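You operate a simulated robot arm through the tools that you are given. There is no shell and no other tool. Be economical: measure what you need, move in short steps, check, and stop when the job is done.

You run a simulated robot arm. Do the job below in one go: nothing can be reset, and whatever is moved stays where it is left.

JOB
Take the grease pot on the front of the rig table and put it away on the rg side top. Then open the board door, take the label pack on the front of the rig table and put it away on the stores shelf and shut the door again. Then take the filter core on the front of the rig table and put it away on the top of the long bench. The order counts. Set down upright: label pack.

It is judged by the outcome, as a careful person would: the job done as asked, and still so three seconds after it is handed in. It fails if anything else is knocked over, pushed out of place, dropped, spilled or broken.

ROBOT AND FRAMES
A 7-joint arm with a fingered hand on a trunk, on a base that drives. Base frame: it is fixed to the floor where the robot stands at the start and does not move with it; the origin is under the middle of the robot, x ahead of it, y to its left, z up. Units: mm, rad, N and s.
With the tool pointing down near the work surface it reaches from about 360 to 700 mm from the robot's upright axis, wherever it stands. Its first joint turns from -1.204 to 3.002 rad. Places, roughly: board door [3300, -3800, 1100]; side [400, 3100, 900]; stores shelf [3500, -3400, 1300]; top of the long bench [-1000, 3100, 800]. Payload 3.2 kg.
The TCP is the grasp point between the finger pads, 26 mm short of the fingertips. In the tool frame z runs along the fingers and y along their closing line. The gripper opens to 88 mm. The gripper's body begins 30 mm behind the TCP. The gripper is a hand of 5 fingers: y runs from the thumb to the fingers, the wrist lies at [-16, -108, -172] in the tool frame, and closing takes about 1.5 s.
Orientation is that of the tool frame in the base frame, as a unit quaternion [x, y, z, w]. With the fingers straight down and the wrist toward the robot, the tool's x, y and z point along [0, 1, 0], [1, 0, 0] and [0, 0, -1] of the base frame.

CONTROLS
- The arm moves only by the tool nudge_tool. Its argument "targets" is a list of rows, each a list of 6 numbers: the turn, a rotation vector about the tool's x, y, z in degrees, then the shift along the tool's x, y, z in mm. In form: [[ax, ay, az, tx, ty, tz], ...]. A call has 1 to 20 rows; each row shifts and turns the commanded pose from where the row before left it, along the tool's axes as they then stand. "hand" is the opening, from 0 (shut) to 1 (fully open), set as the call begins (left out, the last holds). A row lasts 0.2 s, in which the tool goes at most 50 mm and 0.15 rad; a call with a longer step from one row to the next is refused whole, and so is a gripper value outside its range. Where a pose cannot be reached the arm comes as near as it can. A force on the tool above 40 N (or 10 N above the force at the start of the call, whichever is more), or a blocked arm, ends the call early, and 0.2 s more pass. Each finger travels about 72 mm/s and halts on what it meets, pressing with about 34 N; the grip force reading is that of the motor and also rises with nothing between the fingers. The clock runs only during rows and for 0.2 s after the last one: add rows that do not move to give the fingers time. The reply holds the time, the measured pose of the TCP, the force on the tool along the base axes, the opening and the grip force, in the units named above and with some noise, with the torque about the TCP (base axes, N m) and any sound that the robot's microphone picked up.
- Cameras (640 x 400 px; columns grow to the right, rows downward): "scene" is now at [117.1, -56.4, 1387.6]; the picture's right is [-0.62, -0.78, -0.00], its down [-0.48, 0.38, -0.79] and it looks along [0.62, -0.49, -0.61] (base axes); focal length 263 px, centre (320, 200). "wrist" rides on the gripper at [67, -97, -117] in the tool frame; the picture's right is [-0.71, 0.33, -0.62], its down [-0.65, -0.65, 0.39] and it looks along [-0.28, 0.68, 0.68] (tool axes); focal length 234 px, centre (320, 200).
- camera(camera): a new picture of that camera. The clock stands still meanwhile.
- raise_lower(by): slides the trunk up (or, below 0, down) by that many mm; the arm and the scene camera ride with it, the base frame stays. It gives what a move gives, with no picture.
- drive_base(legs): drives the robot by 1 to 6 legs, each [ahead, left, turn to the left] in mm, mm and rad, along the robot's own axes; the way and the turn of a leg run together, so that a leg with both is an arc; at most 1500 mm and 3.142 rad a leg. The arm and the cameras ride along, it lands a little off, and it stops where it bumps. It gives what a move gives.
- curl_fingers(index, middle, ring, little, thumb_bend, thumb_turn): sets how far each is bent, from 0 (flat) to 1 (curled in); at 0.3 the hand is open as for a grip, at 0.7 the pads meet at the TCP. One left out holds its place. A second passes; each finger stops where it meets its share of the squeeze, and holds until it gets a number again. A gripper value or a shape takes the hand back. It gives what a move gives, with no picture; readings hold the bend of each and the force on index, middle, ring, little, thumb and palm. thumb_turn goes from beside the hand (0) to across from the fingers (1), as for a grip.
- preshape(shape): the hand has 5 fingers and takes this shape, open, in about a second: jaw (thumb against the fingers, like two jaws); tri (thumb and two fingers); tip (a fingertip pinch); poke (one finger out to press); point (the index stretched); flat (the hand flat); cup (the hand cupped); fist (a fist). The gripper value then closes the fingers along that shape, each until it touches; the sizes above hold for jaw. It gives what a move gives, with no picture.
- aim_head(pan, tilt): turns the head with the scene camera to pan (to the left, within 1.501 rad either way) and tilt (down, from -0.506 to 1.204), counted from straight ahead of the robot. It gives what a move gives.
- point_at(camera, pixels): there is no depth. For up to 12 entries [column, row, z] of the newest picture of that camera ("zoom" is the newest enlarged one), the place [x, y] in the base frame at which the ray of that pixel passes the height z, good to about 2 mm. The clock stands still meanwhile.
- zoom(camera, box): a new picture of the part [left, top, right, bottom] of that camera's present view, enlarged. The clock stands still meanwhile.
- job_done(): hands the job in; it is judged then, once.

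Go step by step. Measure first, check grasps and placings, and put right what went wrong. The budget is 110 turns and 98 pictures, counting those below and the enlarged ones. Unless the task says otherwise, let go and move clear before handing in, and close with one line.

The tools are called after "Request:" by a JSON object that holds its "name" and its "arguments". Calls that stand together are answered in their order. nudge_tool: Moves the arm, as the interface text tells. Its arguments: {"type":"object","properties":{"targets":{"type":"array"},"hand":{"type":"number"}},"required":["targets"]} The other tools are called the same way: raise_lower (by) slides the trunk up or down; preshape (shape) gives the hand a shape; curl_fingers (index, middle, ring, little, thumb_bend, thumb_turn) moves the fingers one by one; drive_base (legs) drives the base; aim_head (pan, tilt) turns the head that bears the scene camera; camera (camera) takes a picture; point_at (camera, pixels) gives the place at which the rays of pixels pass given heights; zoom (camera, box) takes an enlarged picture of a part of a camera's view; job_done () hands the job in.

At the start:

```text
clock: 0.0
tool_pos: [384.7, -385.4, 1222.2]
tcp_rot: [0.706, 0.708, 0.0, 0.0]
wrist_force: [0.2, -0.1, 0.1]
torque: [-0.03, -0.01, 0.02]
gripper_width: 87.9
grasp_force: 0.0
shape: jaw
bend: [0.3, 0.3, 0.3, 0.3, 0.3, 0.97]
finger forces: [0.0, 0.0, 0.0, 0.1, 0.0, 0.1]
trunk travel left (down, up): [-700.0, 140.0]
robot x, y, heading: [2.3, -2.7, -0.004]
head pan, tilt: [-0.67, 0.654]
```

scene: 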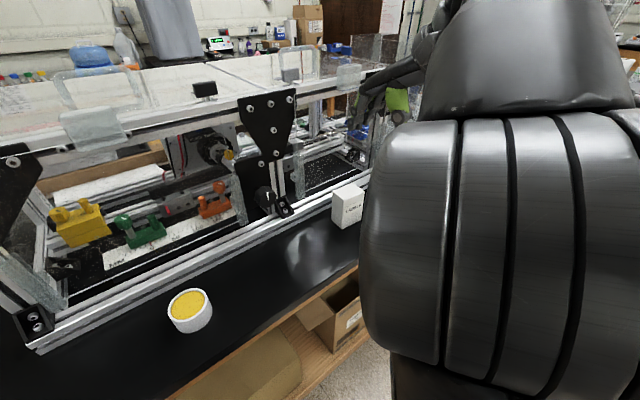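
wrist: 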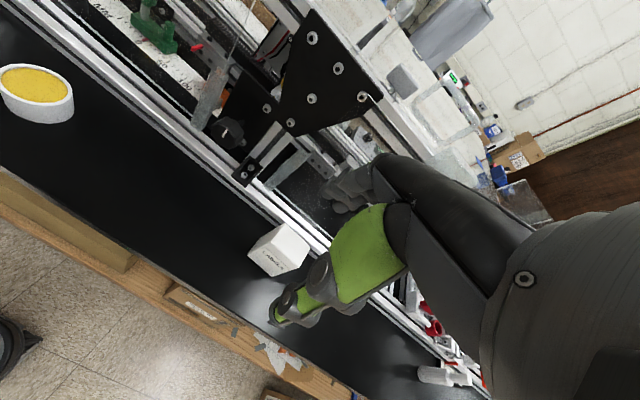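

The start pictures show the grease pot (scene 190,310), the label box (scene 347,205) and a black tabletop. I'll look around to find the filter core and the tabletop's height.

Request:
{"name": "point_at", "arguments": {"camera": "scene", "pixels": [[190, 330, 700], [190, 330, 800], [190, 330, 900], [347, 228, 700], [347, 228, 800], [347, 228, 900]]}}

Request:
{"name": "point_at", "arguments": {"camera": "wrist", "pixels": [[45, 122, 700], [45, 122, 800], [45, 122, 900], [275, 275, 700], [275, 275, 800], [275, 275, 900]]}}

Request:
{"name": "aim_head", "arguments": {"pan": -1.2, "tilt": 0.6}}

Request:
{"name": "camera", "arguments": {"camera": "scene"}}

```text
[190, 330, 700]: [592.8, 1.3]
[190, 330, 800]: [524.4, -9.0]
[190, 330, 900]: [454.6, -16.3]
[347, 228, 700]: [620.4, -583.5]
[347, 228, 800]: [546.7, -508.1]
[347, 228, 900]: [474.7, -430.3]
```

```text
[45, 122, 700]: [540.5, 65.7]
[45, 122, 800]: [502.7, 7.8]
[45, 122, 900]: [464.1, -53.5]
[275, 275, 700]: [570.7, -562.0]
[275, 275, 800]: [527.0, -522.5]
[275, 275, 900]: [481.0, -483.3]
```

```text
clock: 0.9
tool_pos: [383.9, -384.6, 1222.0]
tcp_rot: [0.707, 0.707, 0.0, 0.0]
wrist_force: [-0.5, 0.1, -0.9]
torque: [0.01, -0.01, -0.02]
gripper_width: 87.7
grasp_force: 0.1
shape: jaw
bend: [0.3, 0.3, 0.3, 0.3, 0.3, 0.97]
finger forces: [0.0, 0.1, 0.0, 0.0, 0.1, 0.0]
trunk travel left (down, up): [-700.0, 140.0]
robot x, y, heading: [0.1, 3.0, -0.0]
head pan, tilt: [-1.201, 0.6]
```

```text
95 pictures are left
```

scene: 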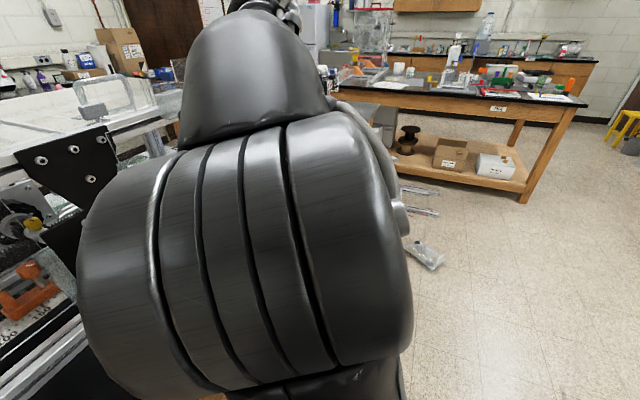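

The tabletop is about 820 mm high. The filter core is not in view here, so I'll look ahead and to the left.

Request:
{"name": "aim_head", "arguments": {"pan": 0.1, "tilt": 0.6}}

Request:
{"name": "camera", "arguments": {"camera": "scene"}}

Request:
{"name": "aim_head", "arguments": {"pan": 1.3, "tilt": 0.4}}

Request:
{"name": "camera", "arguments": {"camera": "scene"}}

Request:
{"name": "zoom", "arguments": {"camera": "wrist", "box": [360, 240, 520, 400]}}

```text
clock: 2.4
tool_pos: [383.1, -385.1, 1222.8]
tcp_rot: [0.707, 0.708, -0.001, 0.0]
wrist_force: [0.2, -0.2, 0.0]
torque: [0.03, -0.01, 0.02]
gripper_width: 87.5
grasp_force: 0.0
shape: jaw
bend: [0.3, 0.3, 0.3, 0.3, 0.3, 0.97]
finger forces: [0.0, 0.1, 0.1, 0.0, 0.0, 0.1]
trunk travel left (down, up): [-700.0, 140.0]
robot x, y, heading: [-4.0, -0.0, -0.0]
head pan, tilt: [0.099, 0.6]
```

```text
94 pictures are left
```

scene: 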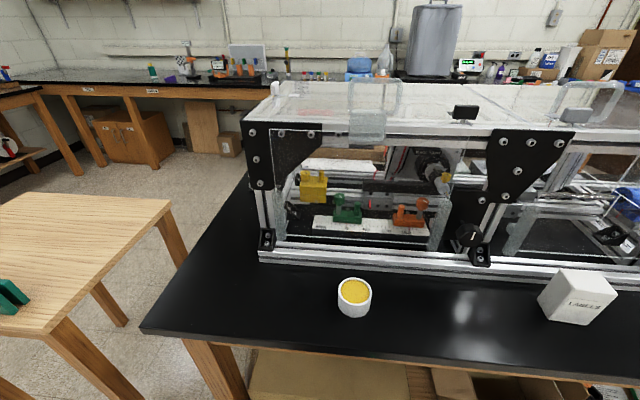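

```text
clock: 3.8
tool_pos: [384.5, -384.1, 1222.2]
tcp_rot: [0.707, 0.708, 0.001, 0.0]
wrist_force: [0.5, -0.4, 0.6]
torque: [0.0, 0.02, -0.02]
gripper_width: 87.9
grasp_force: 0.2
shape: jaw
bend: [0.3, 0.3, 0.3, 0.3, 0.3, 0.97]
finger forces: [0.1, 0.1, 0.0, 0.0, 0.1, 0.0]
trunk travel left (down, up): [-700.0, 140.0]
robot x, y, heading: [2.4, 0.4, -0.001]
head pan, tilt: [1.3, 0.4]
```

```text
93 pictures are left
```

scene: 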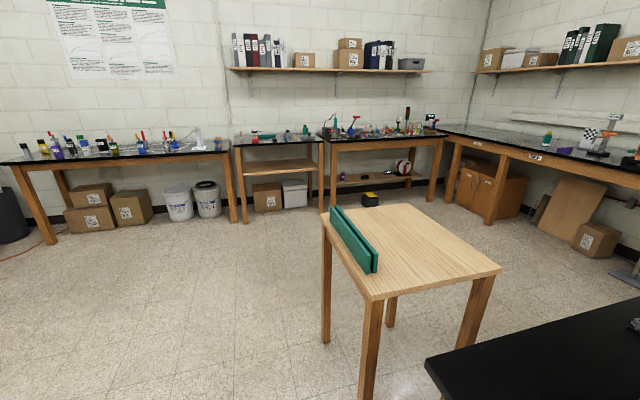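

```text
2.50 times, centred on (440, 320) of wrist
```

zoom: 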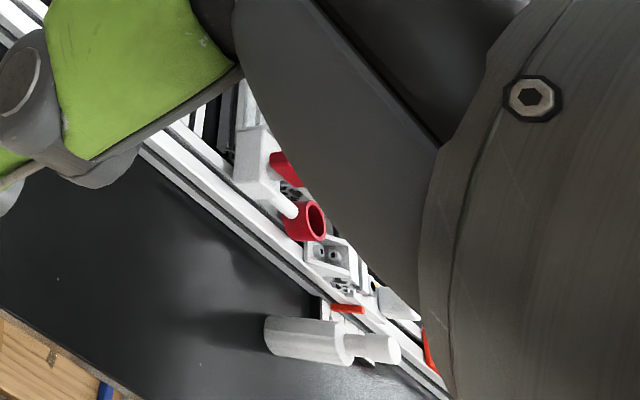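

The filter core is the white stepped cylinder at the right end of the table (zoom 330,340). I'll check which left-hand tables match the listed places and zoom in for labels.

Request:
{"name": "point_at", "arguments": {"camera": "scene", "pixels": [[278, 138, 900], [380, 135, 900], [110, 155, 800], [278, 138, 800], [410, 265, 800], [410, 265, 700], [232, 145, 900], [322, 142, 900], [330, 140, 900], [440, 135, 900]]}}

Request:
{"name": "zoom", "arguments": {"camera": "scene", "box": [220, 80, 460, 230]}}

Request:
{"name": "zoom", "arguments": {"camera": "scene", "box": [0, 100, 240, 250]}}

```text
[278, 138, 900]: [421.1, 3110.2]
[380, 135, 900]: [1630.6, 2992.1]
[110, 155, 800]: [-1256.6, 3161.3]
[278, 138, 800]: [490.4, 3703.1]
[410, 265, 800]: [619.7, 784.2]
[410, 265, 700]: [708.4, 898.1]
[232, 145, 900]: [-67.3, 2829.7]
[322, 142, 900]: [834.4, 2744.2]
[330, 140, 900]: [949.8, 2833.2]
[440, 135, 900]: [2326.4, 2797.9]
```

```text
2.67 times, centred on (340, 155) of scene
```

zoom: 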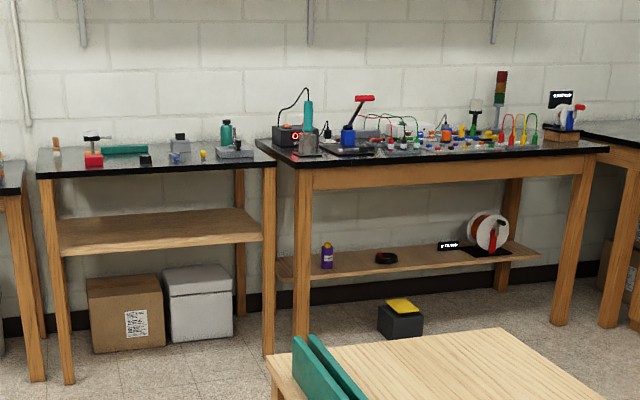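

```text
2.67 times, centred on (120, 175) of scene
```

zoom: 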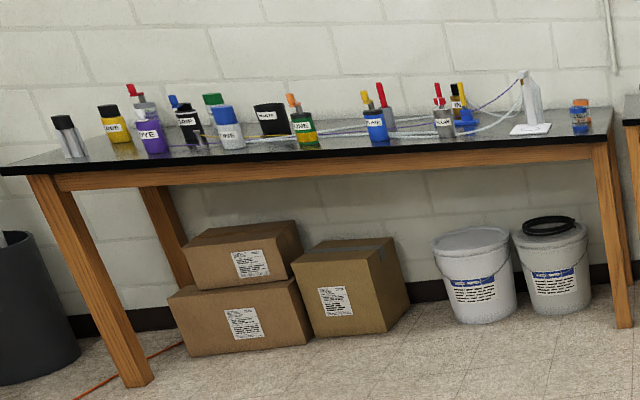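

The rg side table is the short one at x≈-60..830, y≈3000, and the long bench is to its left. Next I'll take a close look at the pot to measure it.

Request:
{"name": "aim_head", "arguments": {"pan": 0.0, "tilt": 0.85}}

Request:
{"name": "zoom", "arguments": {"camera": "scene", "box": [240, 150, 400, 250]}}

Request:
{"name": "camera", "arguments": {"camera": "scene"}}

```text
clock: 5.3
tool_pos: [383.6, -383.6, 1223.0]
tcp_rot: [0.707, 0.707, 0.0, 0.0]
wrist_force: [-0.4, -0.5, -0.8]
torque: [-0.03, -0.01, -0.01]
gripper_width: 87.8
grasp_force: 0.1
shape: jaw
bend: [0.3, 0.3, 0.3, 0.3, 0.3, 0.97]
finger forces: [0.0, 0.0, 0.0, 0.0, 0.0, 0.0]
trunk travel left (down, up): [-700.0, 140.0]
robot x, y, heading: [-1.0, 2.6, -0.002]
head pan, tilt: [0.0, 0.85]
```

```text
4.00 times, centred on (320, 200) of scene
```

zoom: 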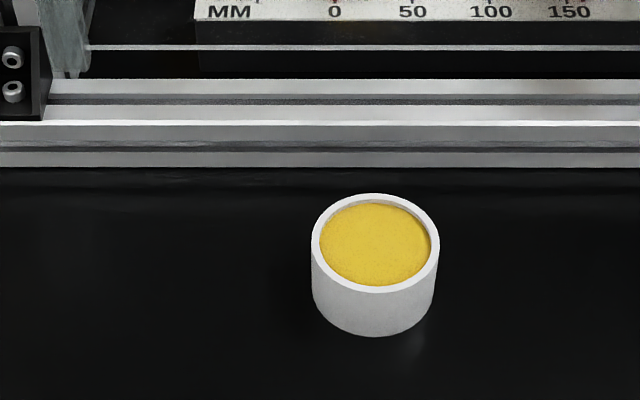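

```text
88 pictures are left
```

scene: 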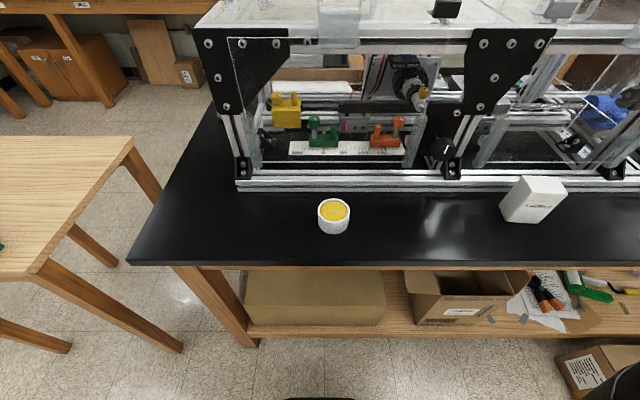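

Request:
{"name": "point_at", "arguments": {"camera": "zoom", "pixels": [[373, 337, 820], [373, 337, 800], [311, 245, 860], [440, 245, 860], [375, 194, 860], [375, 292, 860], [311, 245, 850], [440, 245, 850], [375, 194, 850], [375, 292, 850], [60, 166, 820]]}}

Request:
{"name": "point_at", "arguments": {"camera": "scene", "pixels": [[205, 268, 820], [505, 215, 820], [540, 223, 820], [565, 195, 820], [533, 215, 820]]}}

Request:
{"name": "point_at", "arguments": {"camera": "wrist", "pixels": [[249, 256, 820], [283, 276, 820], [405, 375, 820], [425, 375, 820]]}}

```text
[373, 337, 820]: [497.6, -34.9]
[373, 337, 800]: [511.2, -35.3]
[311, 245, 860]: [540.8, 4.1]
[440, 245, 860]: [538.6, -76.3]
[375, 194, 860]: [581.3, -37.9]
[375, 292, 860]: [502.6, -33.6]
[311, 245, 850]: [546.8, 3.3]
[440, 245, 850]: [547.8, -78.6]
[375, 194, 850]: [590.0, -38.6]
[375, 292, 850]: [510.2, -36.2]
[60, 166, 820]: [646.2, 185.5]
```

```text
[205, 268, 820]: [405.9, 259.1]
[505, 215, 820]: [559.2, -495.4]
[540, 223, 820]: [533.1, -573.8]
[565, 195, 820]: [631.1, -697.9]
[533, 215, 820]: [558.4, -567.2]
```

```text
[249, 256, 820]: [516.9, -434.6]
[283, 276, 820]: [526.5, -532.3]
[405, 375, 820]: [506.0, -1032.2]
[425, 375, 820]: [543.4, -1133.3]
```

The pot is open (no tilting) and about 80 mm across, centred near (544,-36). I'll move above it and measure heights from the wrist camera's second viewpoint.

Request:
{"name": "nudge_tool", "arguments": {"targets": [[0, 0, 0, 34.8, 14, 20], [0, 0, 0, 34.8, 14, 20], [0, 0, 0, 34.8, 14, 20], [0, 0, 0, 34.8, 14, 20], [0, 0, 0, 34.8, 14, 20], [0, 0, 0, 34.8, 14, 20], [0, 0, 0, 34.8, 14, 20], [0, 0, 0, 34.8, 14, 20], [0, 0, 0, 34.8, 14, 20], [0, 0, 0, 34.8, 14, 20], [0, 0, 0, 0, 0, 0]]}}

Request:
{"name": "zoom", "arguments": {"camera": "wrist", "box": [160, 100, 480, 300]}}

Request:
{"name": "camera", "arguments": {"camera": "scene"}}

```text
clock: 7.1
tool_pos: [523.8, -161.7, 1072.1]
tcp_rot: [0.719, 0.695, 0.001, 0.012]
wrist_force: [-18.5, -28.3, 6.4]
torque: [-0.6, -0.09, -1.99]
gripper_width: 86.8
grasp_force: 0.0
shape: jaw
bend: [0.31, 0.35, 0.33, 0.28, 0.3, 0.97]
finger forces: [0.6, 5.5, 36.4, 0.0, 0.0, 0.1]
out of reach, approached as far as the arm can: row 3, 4, 5, 6
trunk travel left (down, up): [-700.0, 140.0]
robot x, y, heading: [1.0, -1.7, -0.004]
head pan, tilt: [0.0, 0.85]
stopped in row 9: the force on the tool passed its limit (the readings are from after the stop); the commanded pose is now the measured one
```

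```text
2.00 times, centred on (320, 200) of wrist
```

zoom: 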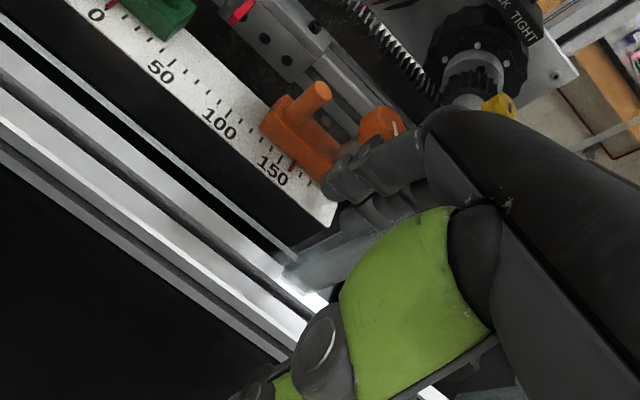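

```text
86 pictures are left
```

scene: 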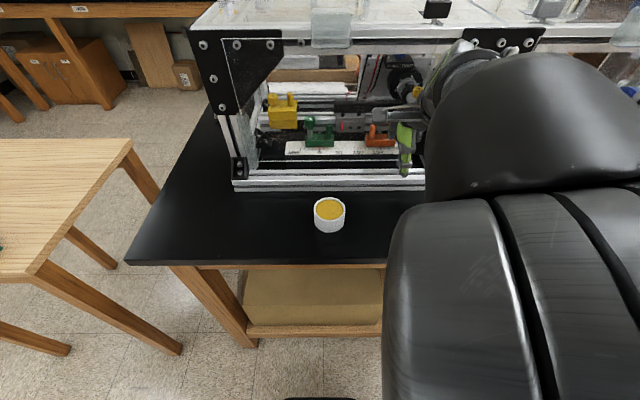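

The ring finger met the rig frame, because the knuckles stick out forward of the tool. I'll back away from the rig and turn the hand so its wrist lies to the right (closing line along y).

Request:
{"name": "nudge_tool", "arguments": {"targets": [[0, 0, 0, -10, -20, 0], [0, 0, 0, 0, -35, -10], [0, 0, 0, 0, -35, -10], [0, 0, 0, 0, -30, -20], [0, 0, 0, 0, -10, -20], [0, 0, 0, 0, 0, 0]]}}

Request:
{"name": "camera", "arguments": {"camera": "scene"}}

```text
clock: 8.5
tool_pos: [508.1, -210.1, 1107.3]
tcp_rot: [0.715, 0.7, -0.002, 0.008]
wrist_force: [0.6, -0.7, 1.1]
torque: [0.01, 0.02, -0.02]
gripper_width: 87.8
grasp_force: 0.0
shape: jaw
bend: [0.3, 0.3, 0.3, 0.3, 0.3, 0.97]
finger forces: [0.0, 0.0, 0.0, 0.0, 0.0, 0.0]
out of reach, approached as far as the arm can: row 1, 2, 3, 4, 5
trunk travel left (down, up): [-700.0, 140.0]
robot x, y, heading: [0.4, -0.6, -0.005]
head pan, tilt: [0.0, 0.85]
```

```text
85 pictures are left
```

scene: 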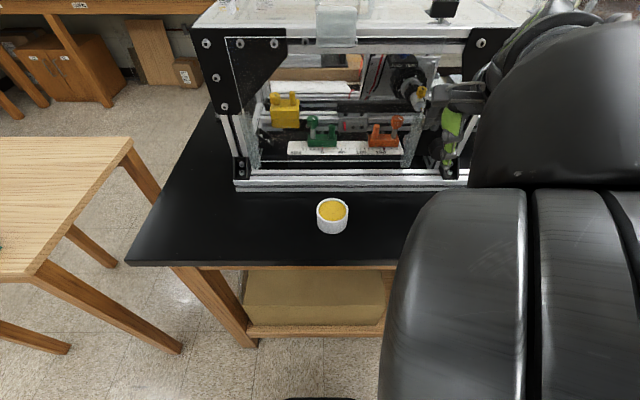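

The arm is clear of the frame but near a limit here. I'll try turning the hand about its axis so the closing line lies along y and see whether it reaches.

Request:
{"name": "nudge_tool", "arguments": {"targets": [[0, 0, -8.2, 0, 0, 0], [0, 0, -8.2, 0, 0, 0], [0, 0, -8.2, 0, 0, 0], [0, 0, -8.2, 0, 0, 0], [0, 0, -8.2, 0, 0, 0], [0, 0, -8.2, 0, 0, 0], [0, 0, 0, 0, 0, 0]]}}

Request:
{"name": "aim_head", "arguments": {"pan": -0.5, "tilt": 0.7}}

Request:
{"name": "camera", "arguments": {"camera": "scene"}}

```text
clock: 10.1
tool_pos: [508.9, -209.1, 1108.2]
tcp_rot: [0.358, 0.934, -0.005, 0.008]
wrist_force: [-0.3, -0.2, 0.8]
torque: [-0.02, 0.01, -0.02]
gripper_width: 87.9
grasp_force: 0.0
shape: jaw
bend: [0.3, 0.3, 0.3, 0.3, 0.3, 0.97]
finger forces: [0.0, 0.0, 0.0, 0.0, 0.0, 0.0]
trunk travel left (down, up): [-700.0, 140.0]
robot x, y, heading: [-1.1, -2.3, -0.001]
head pan, tilt: [0.0, 0.85]
```

```text
clock: 11.1
tool_pos: [508.6, -209.3, 1107.1]
tcp_rot: [0.359, 0.933, -0.005, 0.007]
wrist_force: [-0.3, 0.4, 0.4]
torque: [0.04, -0.01, 0.01]
gripper_width: 87.9
grasp_force: 0.1
shape: jaw
bend: [0.3, 0.3, 0.3, 0.3, 0.3, 0.97]
finger forces: [0.0, 0.0, 0.0, 0.1, 0.0, 0.0]
trunk travel left (down, up): [-700.0, 140.0]
robot x, y, heading: [-0.9, 1.3, -0.003]
head pan, tilt: [-0.499, 0.7]
```

```text
84 pictures are left
```

scene: 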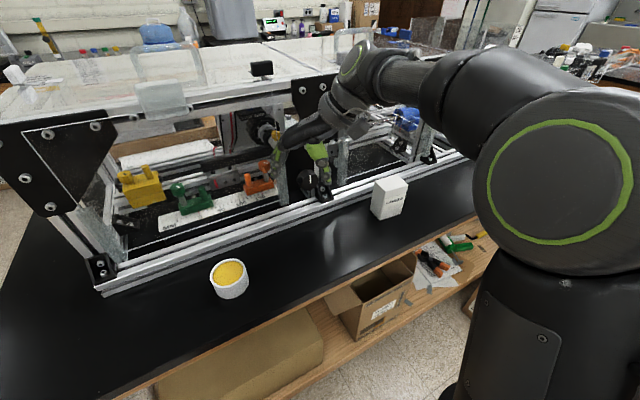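

It reaches fine now, with the wrist to the right. I'll finish the turn and move above the pot, staying clear of the rig.

Request:
{"name": "nudge_tool", "arguments": {"targets": [[0, 0, -7, 0, 0, 0], [0, 0, -7, 0, 0, 0], [0, 0, -7, 0, 0, 0], [0, 0, -7, 0, 0, 0], [0, 0, -7, 0, 0, 0], [0, 0, -7, 0, 0, 0], [0, 0, 0, 0, 35, 8], [0, 0, 0, 0, 35, 8], [0, 0, 0, 0, 35, 8], [0, 0, 0, -8, 35, 8], [0, 0, 0, -8, 33, 8], [0, 0, 0, -8, 0, 10], [0, 0, 0, 0, 0, 0]]}}

Request:
{"name": "camera", "arguments": {"camera": "wrist"}}

Request:
{"name": "aim_head", "arguments": {"pan": -0.1, "tilt": 0.8}}

Request:
{"name": "camera", "arguments": {"camera": "scene"}}

```text
clock: 13.9
tool_pos: [524.9, -36.6, 1060.7]
tcp_rot: [-0.001, 1.0, -0.005, 0.009]
wrist_force: [-17.2, -0.2, 12.2]
torque: [0.19, -1.64, 0.17]
gripper_width: 87.8
grasp_force: 0.1
shape: jaw
bend: [0.3, 0.3, 0.3, 0.3, 0.3, 0.97]
finger forces: [0.1, 0.0, 0.1, 5.3, 0.1, 11.6]
trunk travel left (down, up): [-700.0, 140.0]
robot x, y, heading: [-3.8, -0.7, -0.002]
head pan, tilt: [-0.499, 0.7]
```

```text
83 pictures are left
```

wrist: 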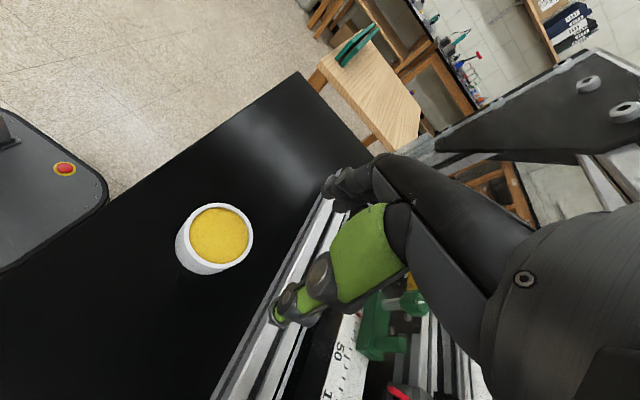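

```text
clock: 14.7
tool_pos: [525.8, -36.9, 1059.8]
tcp_rot: [0.0, 1.0, -0.007, 0.008]
wrist_force: [-16.7, 1.6, 13.5]
torque: [0.05, -1.73, 0.25]
gripper_width: 87.9
grasp_force: 0.0
shape: jaw
bend: [0.3, 0.3, 0.3, 0.3, 0.3, 0.97]
finger forces: [0.0, 0.0, 0.1, 5.6, 0.1, 12.1]
trunk travel left (down, up): [-700.0, 140.0]
robot x, y, heading: [0.1, 2.6, -0.004]
head pan, tilt: [-0.099, 0.799]
```

```text
82 pictures are left
```

scene: 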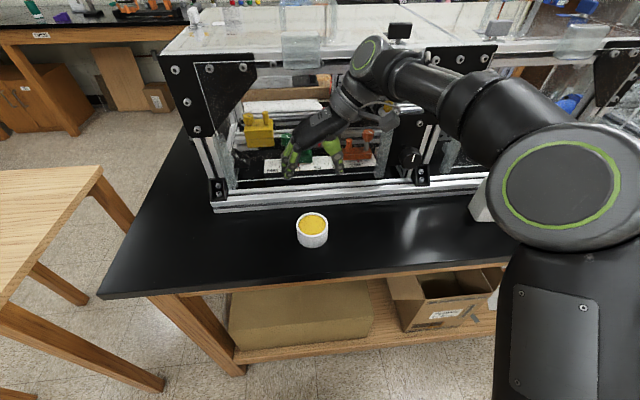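

The hand's outer edge is pressing the rig frame (17 N along x). I'll back off toward the robot 40 mm and triangulate the pot.

Request:
{"name": "point_at", "arguments": {"camera": "wrist", "pixels": [[218, 237, 800], [218, 237, 850], [218, 237, 900], [196, 272, 800], [196, 272, 820], [196, 272, 840]]}}

Request:
{"name": "point_at", "arguments": {"camera": "scene", "pixels": [[312, 224, 800], [312, 224, 850], [312, 224, 900], [313, 249, 800], [313, 249, 820], [313, 249, 840]]}}

Request:
{"name": "nudge_tool", "arguments": {"targets": [[0, 0, 0, 20, 0, 0], [0, 0, 0, 20, 0, 0], [0, 0, 0, 10, 0, 0], [0, 0, 0, 0, 0, 0]]}}

Request:
{"name": "camera", "arguments": {"camera": "wrist"}}

```text
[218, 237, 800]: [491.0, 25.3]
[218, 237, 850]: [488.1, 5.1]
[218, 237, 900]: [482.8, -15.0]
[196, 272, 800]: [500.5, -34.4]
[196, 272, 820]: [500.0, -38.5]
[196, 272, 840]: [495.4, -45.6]
```

```text
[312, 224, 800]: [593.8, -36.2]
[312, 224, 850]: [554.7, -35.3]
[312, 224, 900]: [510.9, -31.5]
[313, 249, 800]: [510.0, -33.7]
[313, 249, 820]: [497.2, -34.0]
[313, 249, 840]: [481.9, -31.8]
```

```text
clock: 15.7
tool_pos: [484.5, -37.3, 1055.9]
tcp_rot: [0.0, 1.0, -0.007, 0.006]
wrist_force: [0.1, 0.0, -0.3]
torque: [-0.01, -0.02, 0.01]
gripper_width: 87.8
grasp_force: 0.1
shape: jaw
bend: [0.3, 0.3, 0.3, 0.3, 0.3, 0.97]
finger forces: [0.0, 0.1, 0.0, 0.0, 0.0, 0.0]
trunk travel left (down, up): [-700.0, 140.0]
robot x, y, heading: [0.7, -0.4, -0.004]
head pan, tilt: [-0.099, 0.799]
```

```text
81 pictures are left
```

wrist: 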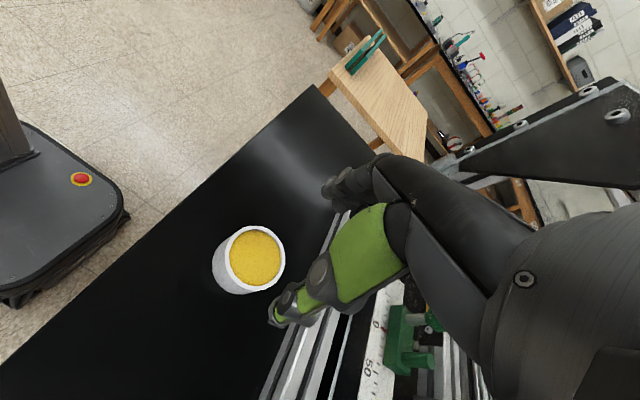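

Request:
{"name": "point_at", "arguments": {"camera": "wrist", "pixels": [[256, 257, 900], [256, 257, 930], [256, 257, 960], [256, 257, 990], [229, 292, 880], [229, 292, 900], [229, 292, 920], [213, 262, 900]]}}

Request:
{"name": "point_at", "arguments": {"camera": "scene", "pixels": [[312, 224, 930], [312, 224, 960], [313, 249, 880], [313, 249, 900], [313, 249, 920], [296, 222, 945], [329, 222, 945], [312, 211, 945], [312, 236, 945]]}}

```text
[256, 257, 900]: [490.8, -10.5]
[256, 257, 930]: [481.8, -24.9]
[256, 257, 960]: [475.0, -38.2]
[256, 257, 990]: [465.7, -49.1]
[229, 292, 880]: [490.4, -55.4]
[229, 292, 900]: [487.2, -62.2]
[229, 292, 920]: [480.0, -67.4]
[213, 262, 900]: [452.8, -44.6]
```

```text
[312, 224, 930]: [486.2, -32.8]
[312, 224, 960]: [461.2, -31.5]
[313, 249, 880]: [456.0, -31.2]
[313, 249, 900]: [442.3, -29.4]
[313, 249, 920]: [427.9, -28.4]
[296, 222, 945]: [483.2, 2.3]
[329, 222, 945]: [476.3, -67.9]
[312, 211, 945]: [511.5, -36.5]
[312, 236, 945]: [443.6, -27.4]
```

Triangulation puts the table at z≈900 and the pot at centre (477,-32), top about 945, diameter about 68. I'll go down in two stages.

Request:
{"name": "nudge_tool", "arguments": {"targets": [[0, 0, 0, 7, 5, 0], [0, 0, 0, 0, 0, 25], [0, 0, 0, 0, 0, 25], [0, 0, 0, 0, 0, 15], [0, 0, 0, 0, 0, 0]], "hand": 1}}

Request:
{"name": "camera", "arguments": {"camera": "wrist"}}

Request:
{"name": "zoom", "arguments": {"camera": "scene", "box": [220, 120, 420, 270]}}

```text
clock: 16.9
tool_pos: [477.5, -35.1, 990.2]
tcp_rot: [0.0, 1.0, -0.006, 0.006]
wrist_force: [-0.8, 0.1, -0.1]
torque: [0.01, -0.05, 0.01]
gripper_width: 87.8
grasp_force: 0.1
shape: jaw
bend: [0.3, 0.3, 0.3, 0.3, 0.3, 0.97]
finger forces: [0.0, 0.1, 0.1, 0.1, 0.0, 0.1]
trunk travel left (down, up): [-700.0, 140.0]
robot x, y, heading: [3.0, 1.0, 0.0]
head pan, tilt: [-0.099, 0.799]
```

```text
80 pictures are left
```

wrist: 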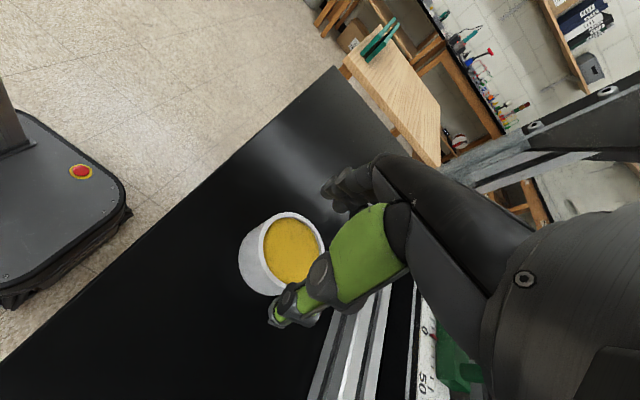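

```text
2.67 times, centred on (320, 195) of scene
```

zoom: 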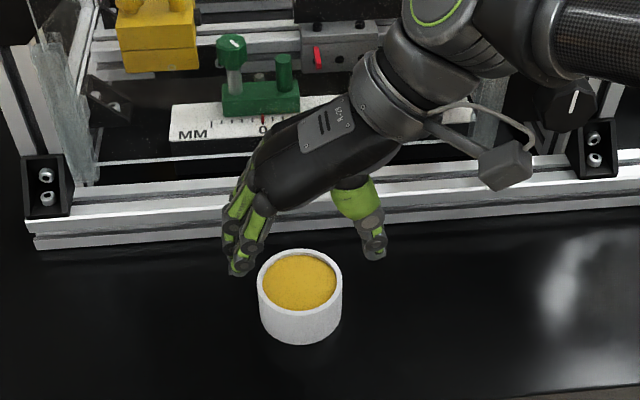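

Request:
{"name": "point_at", "arguments": {"camera": "wrist", "pixels": [[293, 249, 930], [293, 249, 940], [293, 249, 950]]}}

Request:
{"name": "point_at", "arguments": {"camera": "zoom", "pixels": [[300, 281, 930], [300, 281, 940], [300, 281, 950], [258, 281, 940], [343, 281, 940], [300, 343, 900]]}}

```text
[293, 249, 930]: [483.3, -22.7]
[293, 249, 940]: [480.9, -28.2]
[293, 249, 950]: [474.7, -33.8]
```

```text
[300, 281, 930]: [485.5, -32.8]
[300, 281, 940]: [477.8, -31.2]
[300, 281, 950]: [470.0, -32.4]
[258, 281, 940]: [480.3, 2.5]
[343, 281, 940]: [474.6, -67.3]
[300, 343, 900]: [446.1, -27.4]
```

Pot centre confirmed at about (477,-32), top about 945. I'll descend to z≈932 and close.

Request:
{"name": "nudge_tool", "arguments": {"targets": [[0, 0, 0, 0, 3, 15], [0, 0, 0, 0, 0, 15], [0, 0, 0, 0, 0, 15], [0, 0, 0, 0, 0, 13], [0, 0, 0, 0, 0, 0]]}}

Request:
{"name": "zoom", "arguments": {"camera": "scene", "box": [220, 120, 420, 270]}}

```text
clock: 18.1
tool_pos: [478.5, -31.9, 929.5]
tcp_rot: [0.0, 1.0, -0.007, 0.005]
wrist_force: [-0.4, 0.2, 0.2]
torque: [0.08, 0.0, -0.01]
gripper_width: 87.6
grasp_force: 0.1
shape: jaw
bend: [0.3, 0.3, 0.3, 0.3, 0.3, 0.97]
finger forces: [0.9, 0.0, 0.1, 0.0, 0.0, 0.0]
trunk travel left (down, up): [-700.0, 140.0]
robot x, y, heading: [-0.2, -2.2, -0.001]
head pan, tilt: [-0.099, 0.799]
```

```text
2.67 times, centred on (320, 195) of scene
```

zoom: 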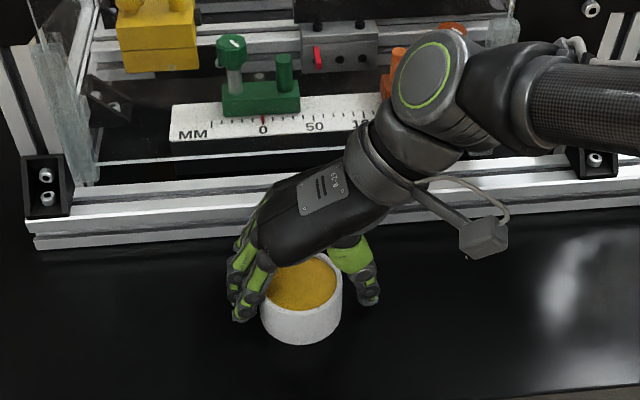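

The hand straddles the pot. Closing now.

Request:
{"name": "nudge_tool", "arguments": {"targets": [[0, 0, 0, 0, 0, 0], [0, 0, 0, 0, 0, 0], [0, 0, 0, 0, 0, 0], [0, 0, 0, 0, 0, 0], [0, 0, 0, 0, 0, 0], [0, 0, 0, 0, 0, 0], [0, 0, 0, 0, 0, 0], [0, 0, 0, 0, 0, 0]], "hand": 0.3}}

Request:
{"name": "zoom", "arguments": {"camera": "scene", "box": [220, 120, 420, 270]}}

```text
clock: 19.9
tool_pos: [478.3, -31.5, 930.4]
tcp_rot: [0.0, 1.0, -0.007, 0.004]
wrist_force: [0.0, -0.4, 1.4]
torque: [-0.14, 0.01, -0.04]
gripper_width: 61.4
grasp_force: 34.1
shape: jaw
bend: [0.41, 0.38, 0.73, 0.47, 0.07, 0.99]
finger forces: [19.5, 9.4, 0.1, 0.0, 31.6, 0.0]
trunk travel left (down, up): [-700.0, 140.0]
robot x, y, heading: [-1.0, -2.7, -0.004]
head pan, tilt: [-0.099, 0.799]
```

```text
2.67 times, centred on (320, 195) of scene
```

zoom: 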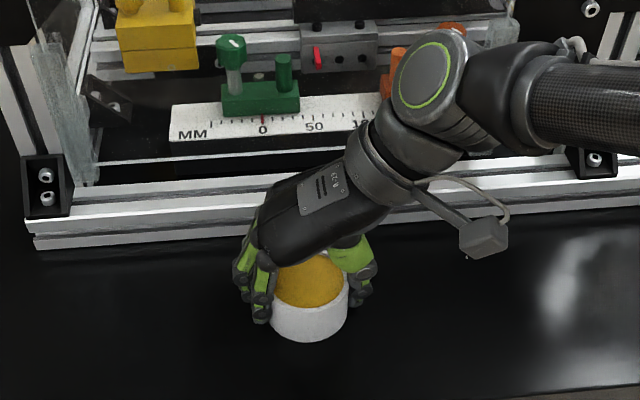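

Grip is 34 N, held by index, middle and thumb. I'll lift a little and check.

Request:
{"name": "nudge_tool", "arguments": {"targets": [[0, 0, 0, 0, 0, -10], [0, 0, 0, 0, 0, -15], [0, 0, 0, 0, 0, -20], [0, 0, 0, 0, 0, -20], [0, 0, 0, 0, 0, 0]]}}

Request:
{"name": "zoom", "arguments": {"camera": "scene", "box": [220, 120, 420, 270]}}

Request:
{"name": "camera", "arguments": {"camera": "wrist"}}

```text
clock: 21.1
tool_pos: [480.1, -30.7, 994.8]
tcp_rot: [0.0, 1.0, -0.007, 0.004]
wrist_force: [0.3, 0.6, -2.0]
torque: [0.01, 0.04, 0.0]
gripper_width: 61.2
grasp_force: 34.4
shape: jaw
bend: [0.41, 0.38, 0.73, 0.47, 0.07, 0.99]
finger forces: [19.5, 10.2, 0.0, 0.1, 31.4, 0.0]
trunk travel left (down, up): [-700.0, 140.0]
robot x, y, heading: [3.1, -2.3, -0.002]
head pan, tilt: [-0.099, 0.799]
```

```text
2.67 times, centred on (320, 195) of scene
```

zoom: 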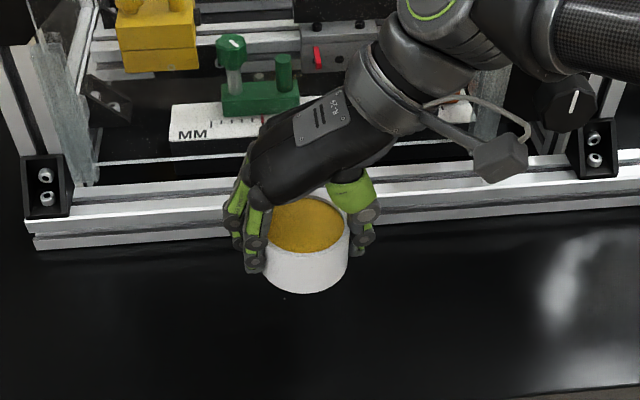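

```text
75 pictures are left
```

wrist: 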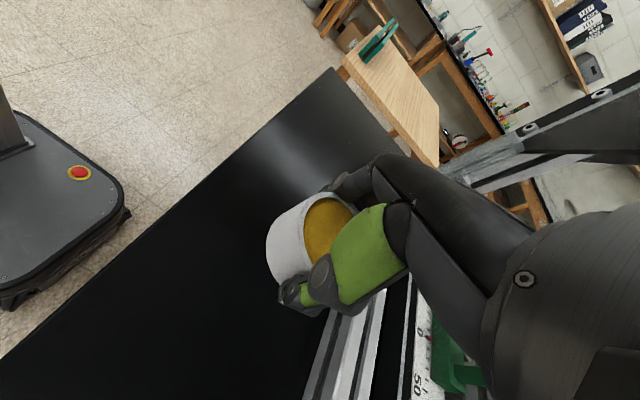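

The pot is held level. I'll raise the arm slightly, then look left to map the wooden table and the rg side table.

Request:
{"name": "nudge_tool", "arguments": {"targets": [[0, 0, 0, 0, 0, -25], [0, 0, 0, 0, 0, -25], [0, 0, 0, 0, 0, 0]]}}

Request:
{"name": "aim_head", "arguments": {"pan": 1.4, "tilt": 0.45}}

Request:
{"name": "camera", "arguments": {"camera": "scene"}}

Request:
{"name": "point_at", "arguments": {"camera": "scene", "pixels": [[320, 200, 0]]}}

```text
clock: 21.9
tool_pos: [477.8, -29.2, 1045.0]
tcp_rot: [0.0, 1.0, -0.007, 0.004]
wrist_force: [-0.1, -0.9, -2.1]
torque: [-0.04, 0.02, 0.03]
gripper_width: 61.5
grasp_force: 34.1
shape: jaw
bend: [0.41, 0.38, 0.73, 0.47, 0.07, 0.99]
finger forces: [19.5, 10.3, 0.0, 0.1, 31.5, 0.0]
trunk travel left (down, up): [-700.0, 140.0]
robot x, y, heading: [-1.9, -2.7, -0.004]
head pan, tilt: [-0.099, 0.799]
```

```text
clock: 23.5
tool_pos: [478.9, -29.5, 1045.9]
tcp_rot: [-0.001, 1.0, -0.007, 0.005]
wrist_force: [-0.9, 0.0, -1.7]
torque: [0.02, -0.02, 0.01]
gripper_width: 61.3
grasp_force: 34.0
shape: jaw
bend: [0.41, 0.38, 0.73, 0.47, 0.07, 0.99]
finger forces: [19.4, 10.3, 0.0, 0.0, 31.5, 0.0]
trunk travel left (down, up): [-700.0, 140.0]
robot x, y, heading: [-1.2, -0.5, -0.001]
head pan, tilt: [1.4, 0.45]
```

```text
74 pictures are left
```

scene: 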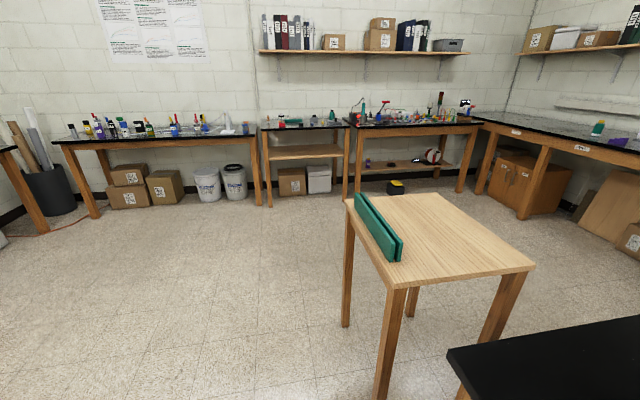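

```text
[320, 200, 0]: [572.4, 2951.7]
```

Request:
{"name": "point_at", "arguments": {"camera": "scene", "pixels": [[270, 207, 0], [345, 325, 0], [380, 395, 0], [257, 205, 0], [97, 217, 0], [348, 200, 0], [262, 131, 900], [349, 125, 900], [55, 144, 900], [255, 131, 900], [410, 315, 0], [40, 232, 0]]}}

Request:
{"name": "zoom", "arguments": {"camera": "scene", "box": [240, 90, 360, 210]}}

```text
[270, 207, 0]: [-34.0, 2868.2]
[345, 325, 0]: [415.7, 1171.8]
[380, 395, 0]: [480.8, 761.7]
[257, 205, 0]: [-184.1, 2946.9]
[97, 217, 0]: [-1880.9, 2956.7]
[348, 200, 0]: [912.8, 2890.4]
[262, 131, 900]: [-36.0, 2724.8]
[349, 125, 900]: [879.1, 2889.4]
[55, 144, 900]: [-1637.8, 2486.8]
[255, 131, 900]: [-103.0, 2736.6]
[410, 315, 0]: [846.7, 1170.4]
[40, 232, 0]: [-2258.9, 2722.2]
```

```text
3.33 times, centred on (300, 150) of scene
```

zoom: 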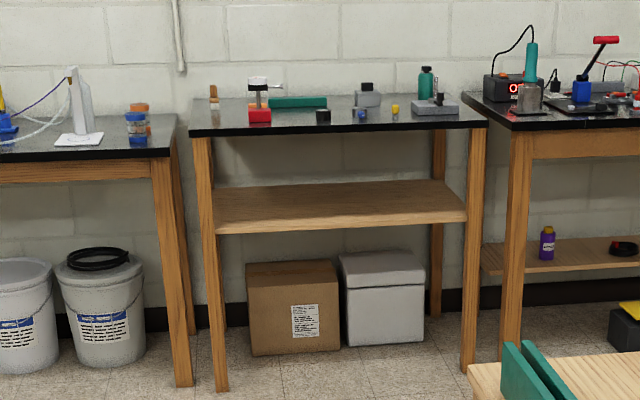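

The way is clear: back up, turn left, and drive toward the rg side table. I'll stop short of it and inspect.

Request:
{"name": "drive_base", "arguments": {"legs": [[-350, 0, 0], [0, 0, 1.571], [1500, 0, 0], [400, -450, 0]]}}

Request:
{"name": "aim_head", "arguments": {"pan": 0.0, "tilt": 0.5}}

Request:
{"name": "camera", "arguments": {"camera": "scene"}}

```text
clock: 39.6
tool_pos: [132.7, 2369.8, 1045.5]
tcp_rot: [-0.705, 0.709, -0.001, 0.008]
wrist_force: [-0.8, -0.5, -1.3]
torque: [0.0, 0.01, -0.02]
gripper_width: 61.5
grasp_force: 34.1
shape: jaw
bend: [0.41, 0.37, 0.73, 0.47, 0.07, 0.99]
finger forces: [18.8, 10.8, 0.1, 0.1, 31.4, 0.0]
trunk travel left (down, up): [-700.0, 140.0]
robot x, y, heading: [99.4, 1890.6, 1.556]
head pan, tilt: [1.4, 0.45]
```

```text
clock: 41.1
tool_pos: [131.8, 2370.2, 1046.9]
tcp_rot: [-0.704, 0.71, -0.001, 0.009]
wrist_force: [-0.4, 0.2, -1.0]
torque: [0.02, -0.01, -0.02]
gripper_width: 61.7
grasp_force: 34.3
shape: jaw
bend: [0.41, 0.37, 0.73, 0.47, 0.07, 0.99]
finger forces: [18.8, 10.8, 0.0, 0.0, 31.4, 0.1]
trunk travel left (down, up): [-700.0, 140.0]
robot x, y, heading: [101.8, 1890.7, 1.563]
head pan, tilt: [0.0, 0.499]
```

```text
72 pictures are left
```

scene: 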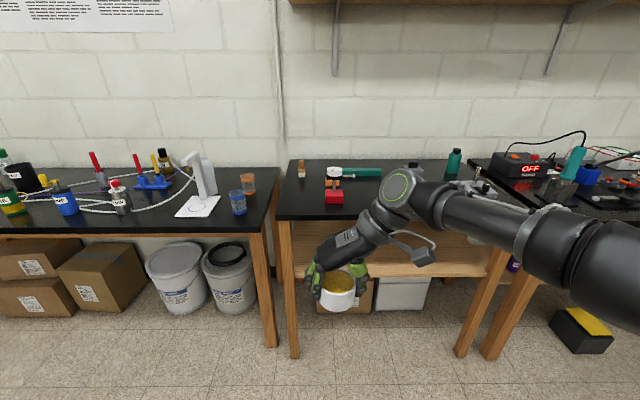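

Request:
{"name": "point_at", "arguments": {"camera": "scene", "pixels": [[276, 219, 900], [326, 203, 900], [343, 203, 900], [301, 178, 900], [355, 178, 900], [400, 219, 900], [276, 219, 850], [326, 203, 850], [343, 203, 850], [285, 160, 900]]}}

Request:
{"name": "zoom", "arguments": {"camera": "scene", "box": [260, 130, 500, 280]}}

Request:
{"name": "camera", "arguments": {"camera": "wrist"}}

```text
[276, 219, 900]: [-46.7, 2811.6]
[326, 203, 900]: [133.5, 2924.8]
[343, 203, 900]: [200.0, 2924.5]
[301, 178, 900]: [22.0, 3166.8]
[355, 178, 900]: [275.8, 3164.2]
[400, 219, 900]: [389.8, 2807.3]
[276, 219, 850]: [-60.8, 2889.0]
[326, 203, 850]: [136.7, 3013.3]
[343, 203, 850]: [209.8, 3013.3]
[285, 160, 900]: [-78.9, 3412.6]
```

```text
2.67 times, centred on (380, 205) of scene
```

zoom: 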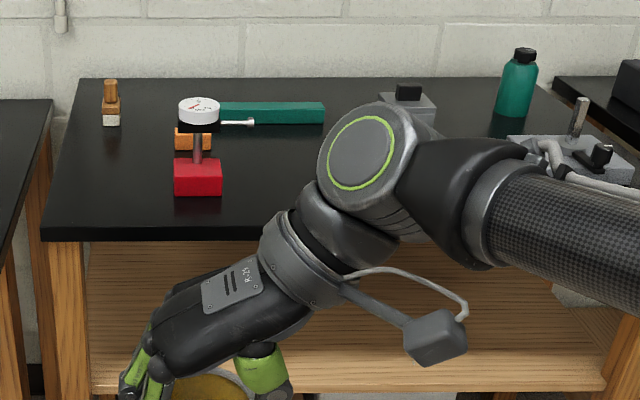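

```text
70 pictures are left
```

wrist: 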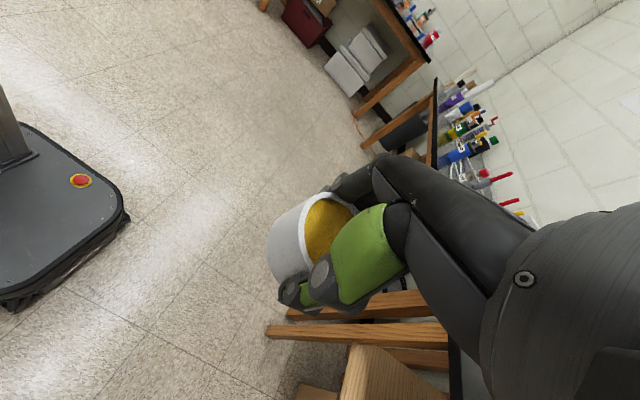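

By comparing the two views, the rg top is at z≈880 with its front edge at y≈2845, and the front-left area left of the red gauge (zoom 200,180) is free. I'll drive there in steps.

Request:
{"name": "drive_base", "arguments": {"legs": [[0, 105, 0], [460, 0, 0]]}}

Request:
{"name": "aim_head", "arguments": {"pan": 0.0, "tilt": 0.8}}

Request:
{"name": "camera", "arguments": {"camera": "scene"}}

Request:
{"name": "camera", "arguments": {"camera": "wrist"}}

```text
clock: 44.6
tool_pos: [35.7, 2822.1, 1045.5]
tcp_rot: [-0.703, 0.711, -0.002, 0.007]
wrist_force: [-0.2, -0.3, -1.8]
torque: [-0.01, -0.03, 0.01]
gripper_width: 61.2
grasp_force: 34.2
shape: jaw
bend: [0.41, 0.37, 0.73, 0.47, 0.07, 0.99]
finger forces: [18.7, 10.9, 0.1, 0.0, 31.3, 0.0]
trunk travel left (down, up): [-700.0, 140.0]
robot x, y, heading: [2.2, 2339.4, 1.553]
head pan, tilt: [0.0, 0.499]
```

```text
clock: 45.4
tool_pos: [35.2, 2821.4, 1045.1]
tcp_rot: [-0.703, 0.711, -0.001, 0.009]
wrist_force: [0.8, 0.3, -0.6]
torque: [-0.02, 0.02, 0.01]
gripper_width: 61.5
grasp_force: 34.4
shape: jaw
bend: [0.41, 0.37, 0.73, 0.47, 0.07, 0.99]
finger forces: [18.9, 11.0, 0.0, 0.1, 31.4, 0.0]
trunk travel left (down, up): [-700.0, 140.0]
robot x, y, heading: [-1.3, 2343.9, 1.555]
head pan, tilt: [0.0, 0.799]
```

```text
69 pictures are left
```

scene: 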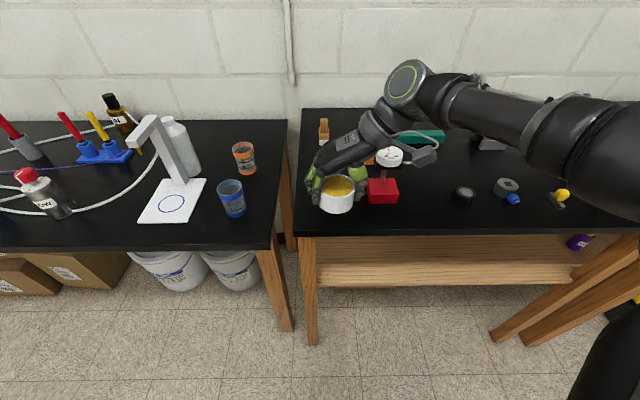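

```text
68 pictures are left
```

wrist: 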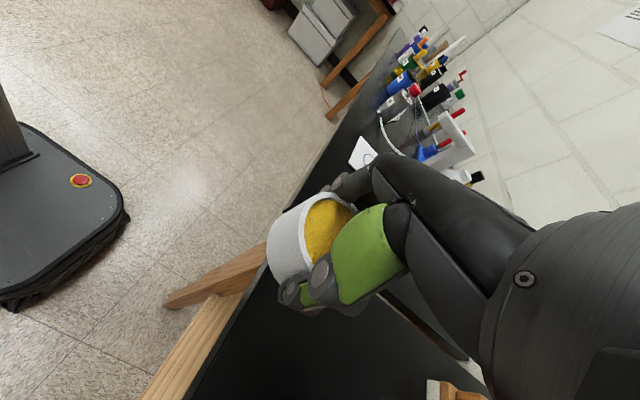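

Request:
{"name": "point_at", "arguments": {"camera": "scene", "pixels": [[294, 232, 880], [400, 231, 880], [369, 203, 880], [398, 202, 880], [463, 203, 880], [294, 232, 900], [276, 246, 840], [276, 246, 800]]}}

Request:
{"name": "point_at", "arguments": {"camera": "wrist", "pixels": [[200, 380, 840], [200, 380, 880], [200, 380, 900], [220, 345, 880], [220, 345, 900]]}}

Request:
{"name": "zoom", "arguments": {"camera": "wrist", "box": [140, 240, 300, 400]}}

```text
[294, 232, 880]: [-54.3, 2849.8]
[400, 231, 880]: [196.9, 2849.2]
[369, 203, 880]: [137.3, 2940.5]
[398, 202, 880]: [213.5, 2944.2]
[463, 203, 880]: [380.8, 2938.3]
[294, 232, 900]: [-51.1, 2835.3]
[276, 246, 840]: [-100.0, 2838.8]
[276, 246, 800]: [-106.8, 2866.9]
```

```text
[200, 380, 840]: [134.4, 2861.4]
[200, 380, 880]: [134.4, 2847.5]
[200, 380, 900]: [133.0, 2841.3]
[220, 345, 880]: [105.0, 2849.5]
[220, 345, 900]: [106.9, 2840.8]
```

```text
2.50 times, centred on (220, 320) of wrist
```

zoom: 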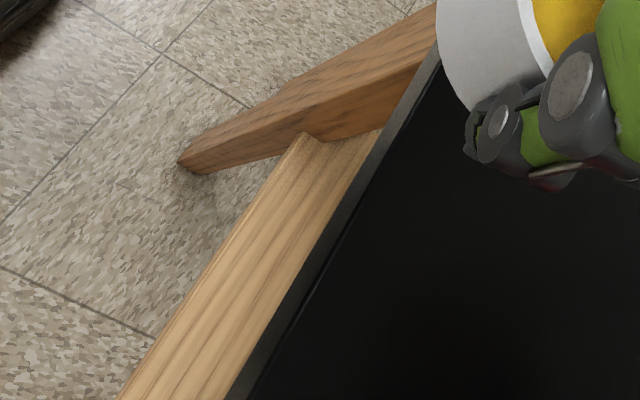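

Request:
{"name": "point_at", "arguments": {"camera": "zoom", "pixels": [[254, 385, 860], [254, 385, 880], [254, 385, 900], [336, 250, 860], [336, 250, 880], [336, 250, 900]]}}

Request:
{"name": "zoom", "arguments": {"camera": "scene", "box": [280, 170, 400, 250]}}

Request:
{"name": "point_at", "arguments": {"camera": "zoom", "pixels": [[320, 200, 900]]}}

```text
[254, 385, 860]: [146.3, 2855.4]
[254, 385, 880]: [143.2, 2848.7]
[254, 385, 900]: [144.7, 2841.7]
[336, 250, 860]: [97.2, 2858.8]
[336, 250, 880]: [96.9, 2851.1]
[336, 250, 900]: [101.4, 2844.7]
```

```text
5.00 times, centred on (340, 210) of scene
```

zoom: 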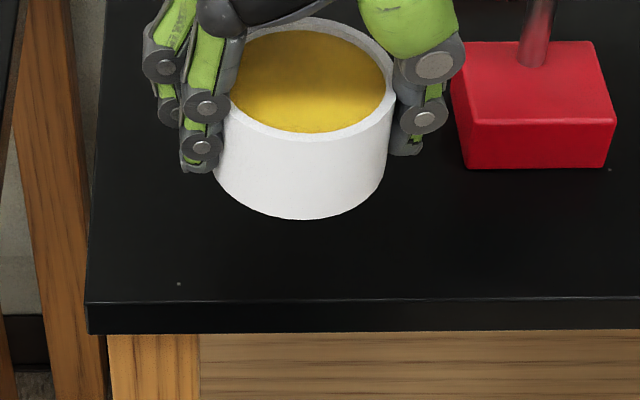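

```text
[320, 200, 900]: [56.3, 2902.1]
```

Request:
{"name": "point_at", "arguments": {"camera": "zoom", "pixels": [[200, 300, 860], [200, 300, 880], [200, 300, 900], [467, 168, 870], [608, 165, 870], [467, 168, 880], [302, 219, 1015], [302, 219, 1020]]}}

```text
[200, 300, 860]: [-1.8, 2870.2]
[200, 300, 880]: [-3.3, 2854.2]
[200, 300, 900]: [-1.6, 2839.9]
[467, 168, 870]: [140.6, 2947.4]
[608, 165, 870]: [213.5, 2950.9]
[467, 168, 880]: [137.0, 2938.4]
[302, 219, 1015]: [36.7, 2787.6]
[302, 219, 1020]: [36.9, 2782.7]
```

Two views agree on top z≈888, front edge y≈2848, and the red base begins at x≈137. I'll move over (22,2905), then down to just above the surface.

Request:
{"name": "nudge_tool", "arguments": {"targets": [[0, 0, 0, -21, 3.5, 0], [0, 0, 0, -21, 3.5, 0], [0, 0, 0, -21, 3.5, 10], [0, 0, 0, -21, 3.5, 25], [0, 0, 0, 0, 0, 25], [0, 0, 0, 0, 0, 25], [0, 0, 0, 0, 0, 20], [0, 0, 0, 0, 0, 0]]}}

Request:
{"name": "zoom", "arguments": {"camera": "scene", "box": [260, 130, 420, 250]}}

```text
clock: 47.2
tool_pos: [23.6, 2906.6, 939.6]
tcp_rot: [-0.703, 0.711, -0.001, 0.009]
wrist_force: [-1.1, 0.4, -1.4]
torque: [0.0, 0.0, 0.01]
gripper_width: 61.4
grasp_force: 33.9
shape: jaw
bend: [0.41, 0.37, 0.73, 0.47, 0.07, 0.99]
finger forces: [18.7, 11.1, 0.0, 0.0, 31.3, 0.0]
trunk travel left (down, up): [-700.0, 140.0]
robot x, y, heading: [-1.5, 2343.7, 1.555]
head pan, tilt: [0.0, 0.799]
```

```text
3.33 times, centred on (340, 190) of scene
```

zoom: 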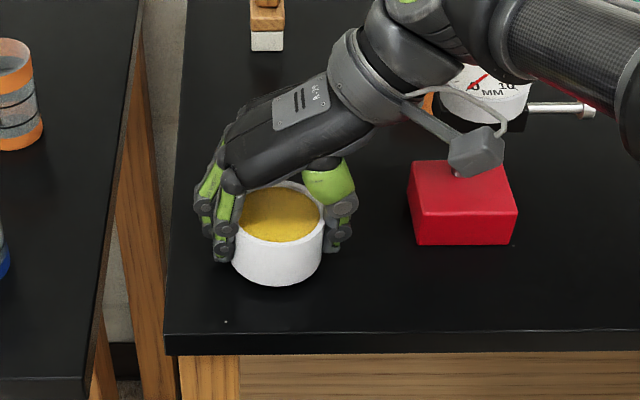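

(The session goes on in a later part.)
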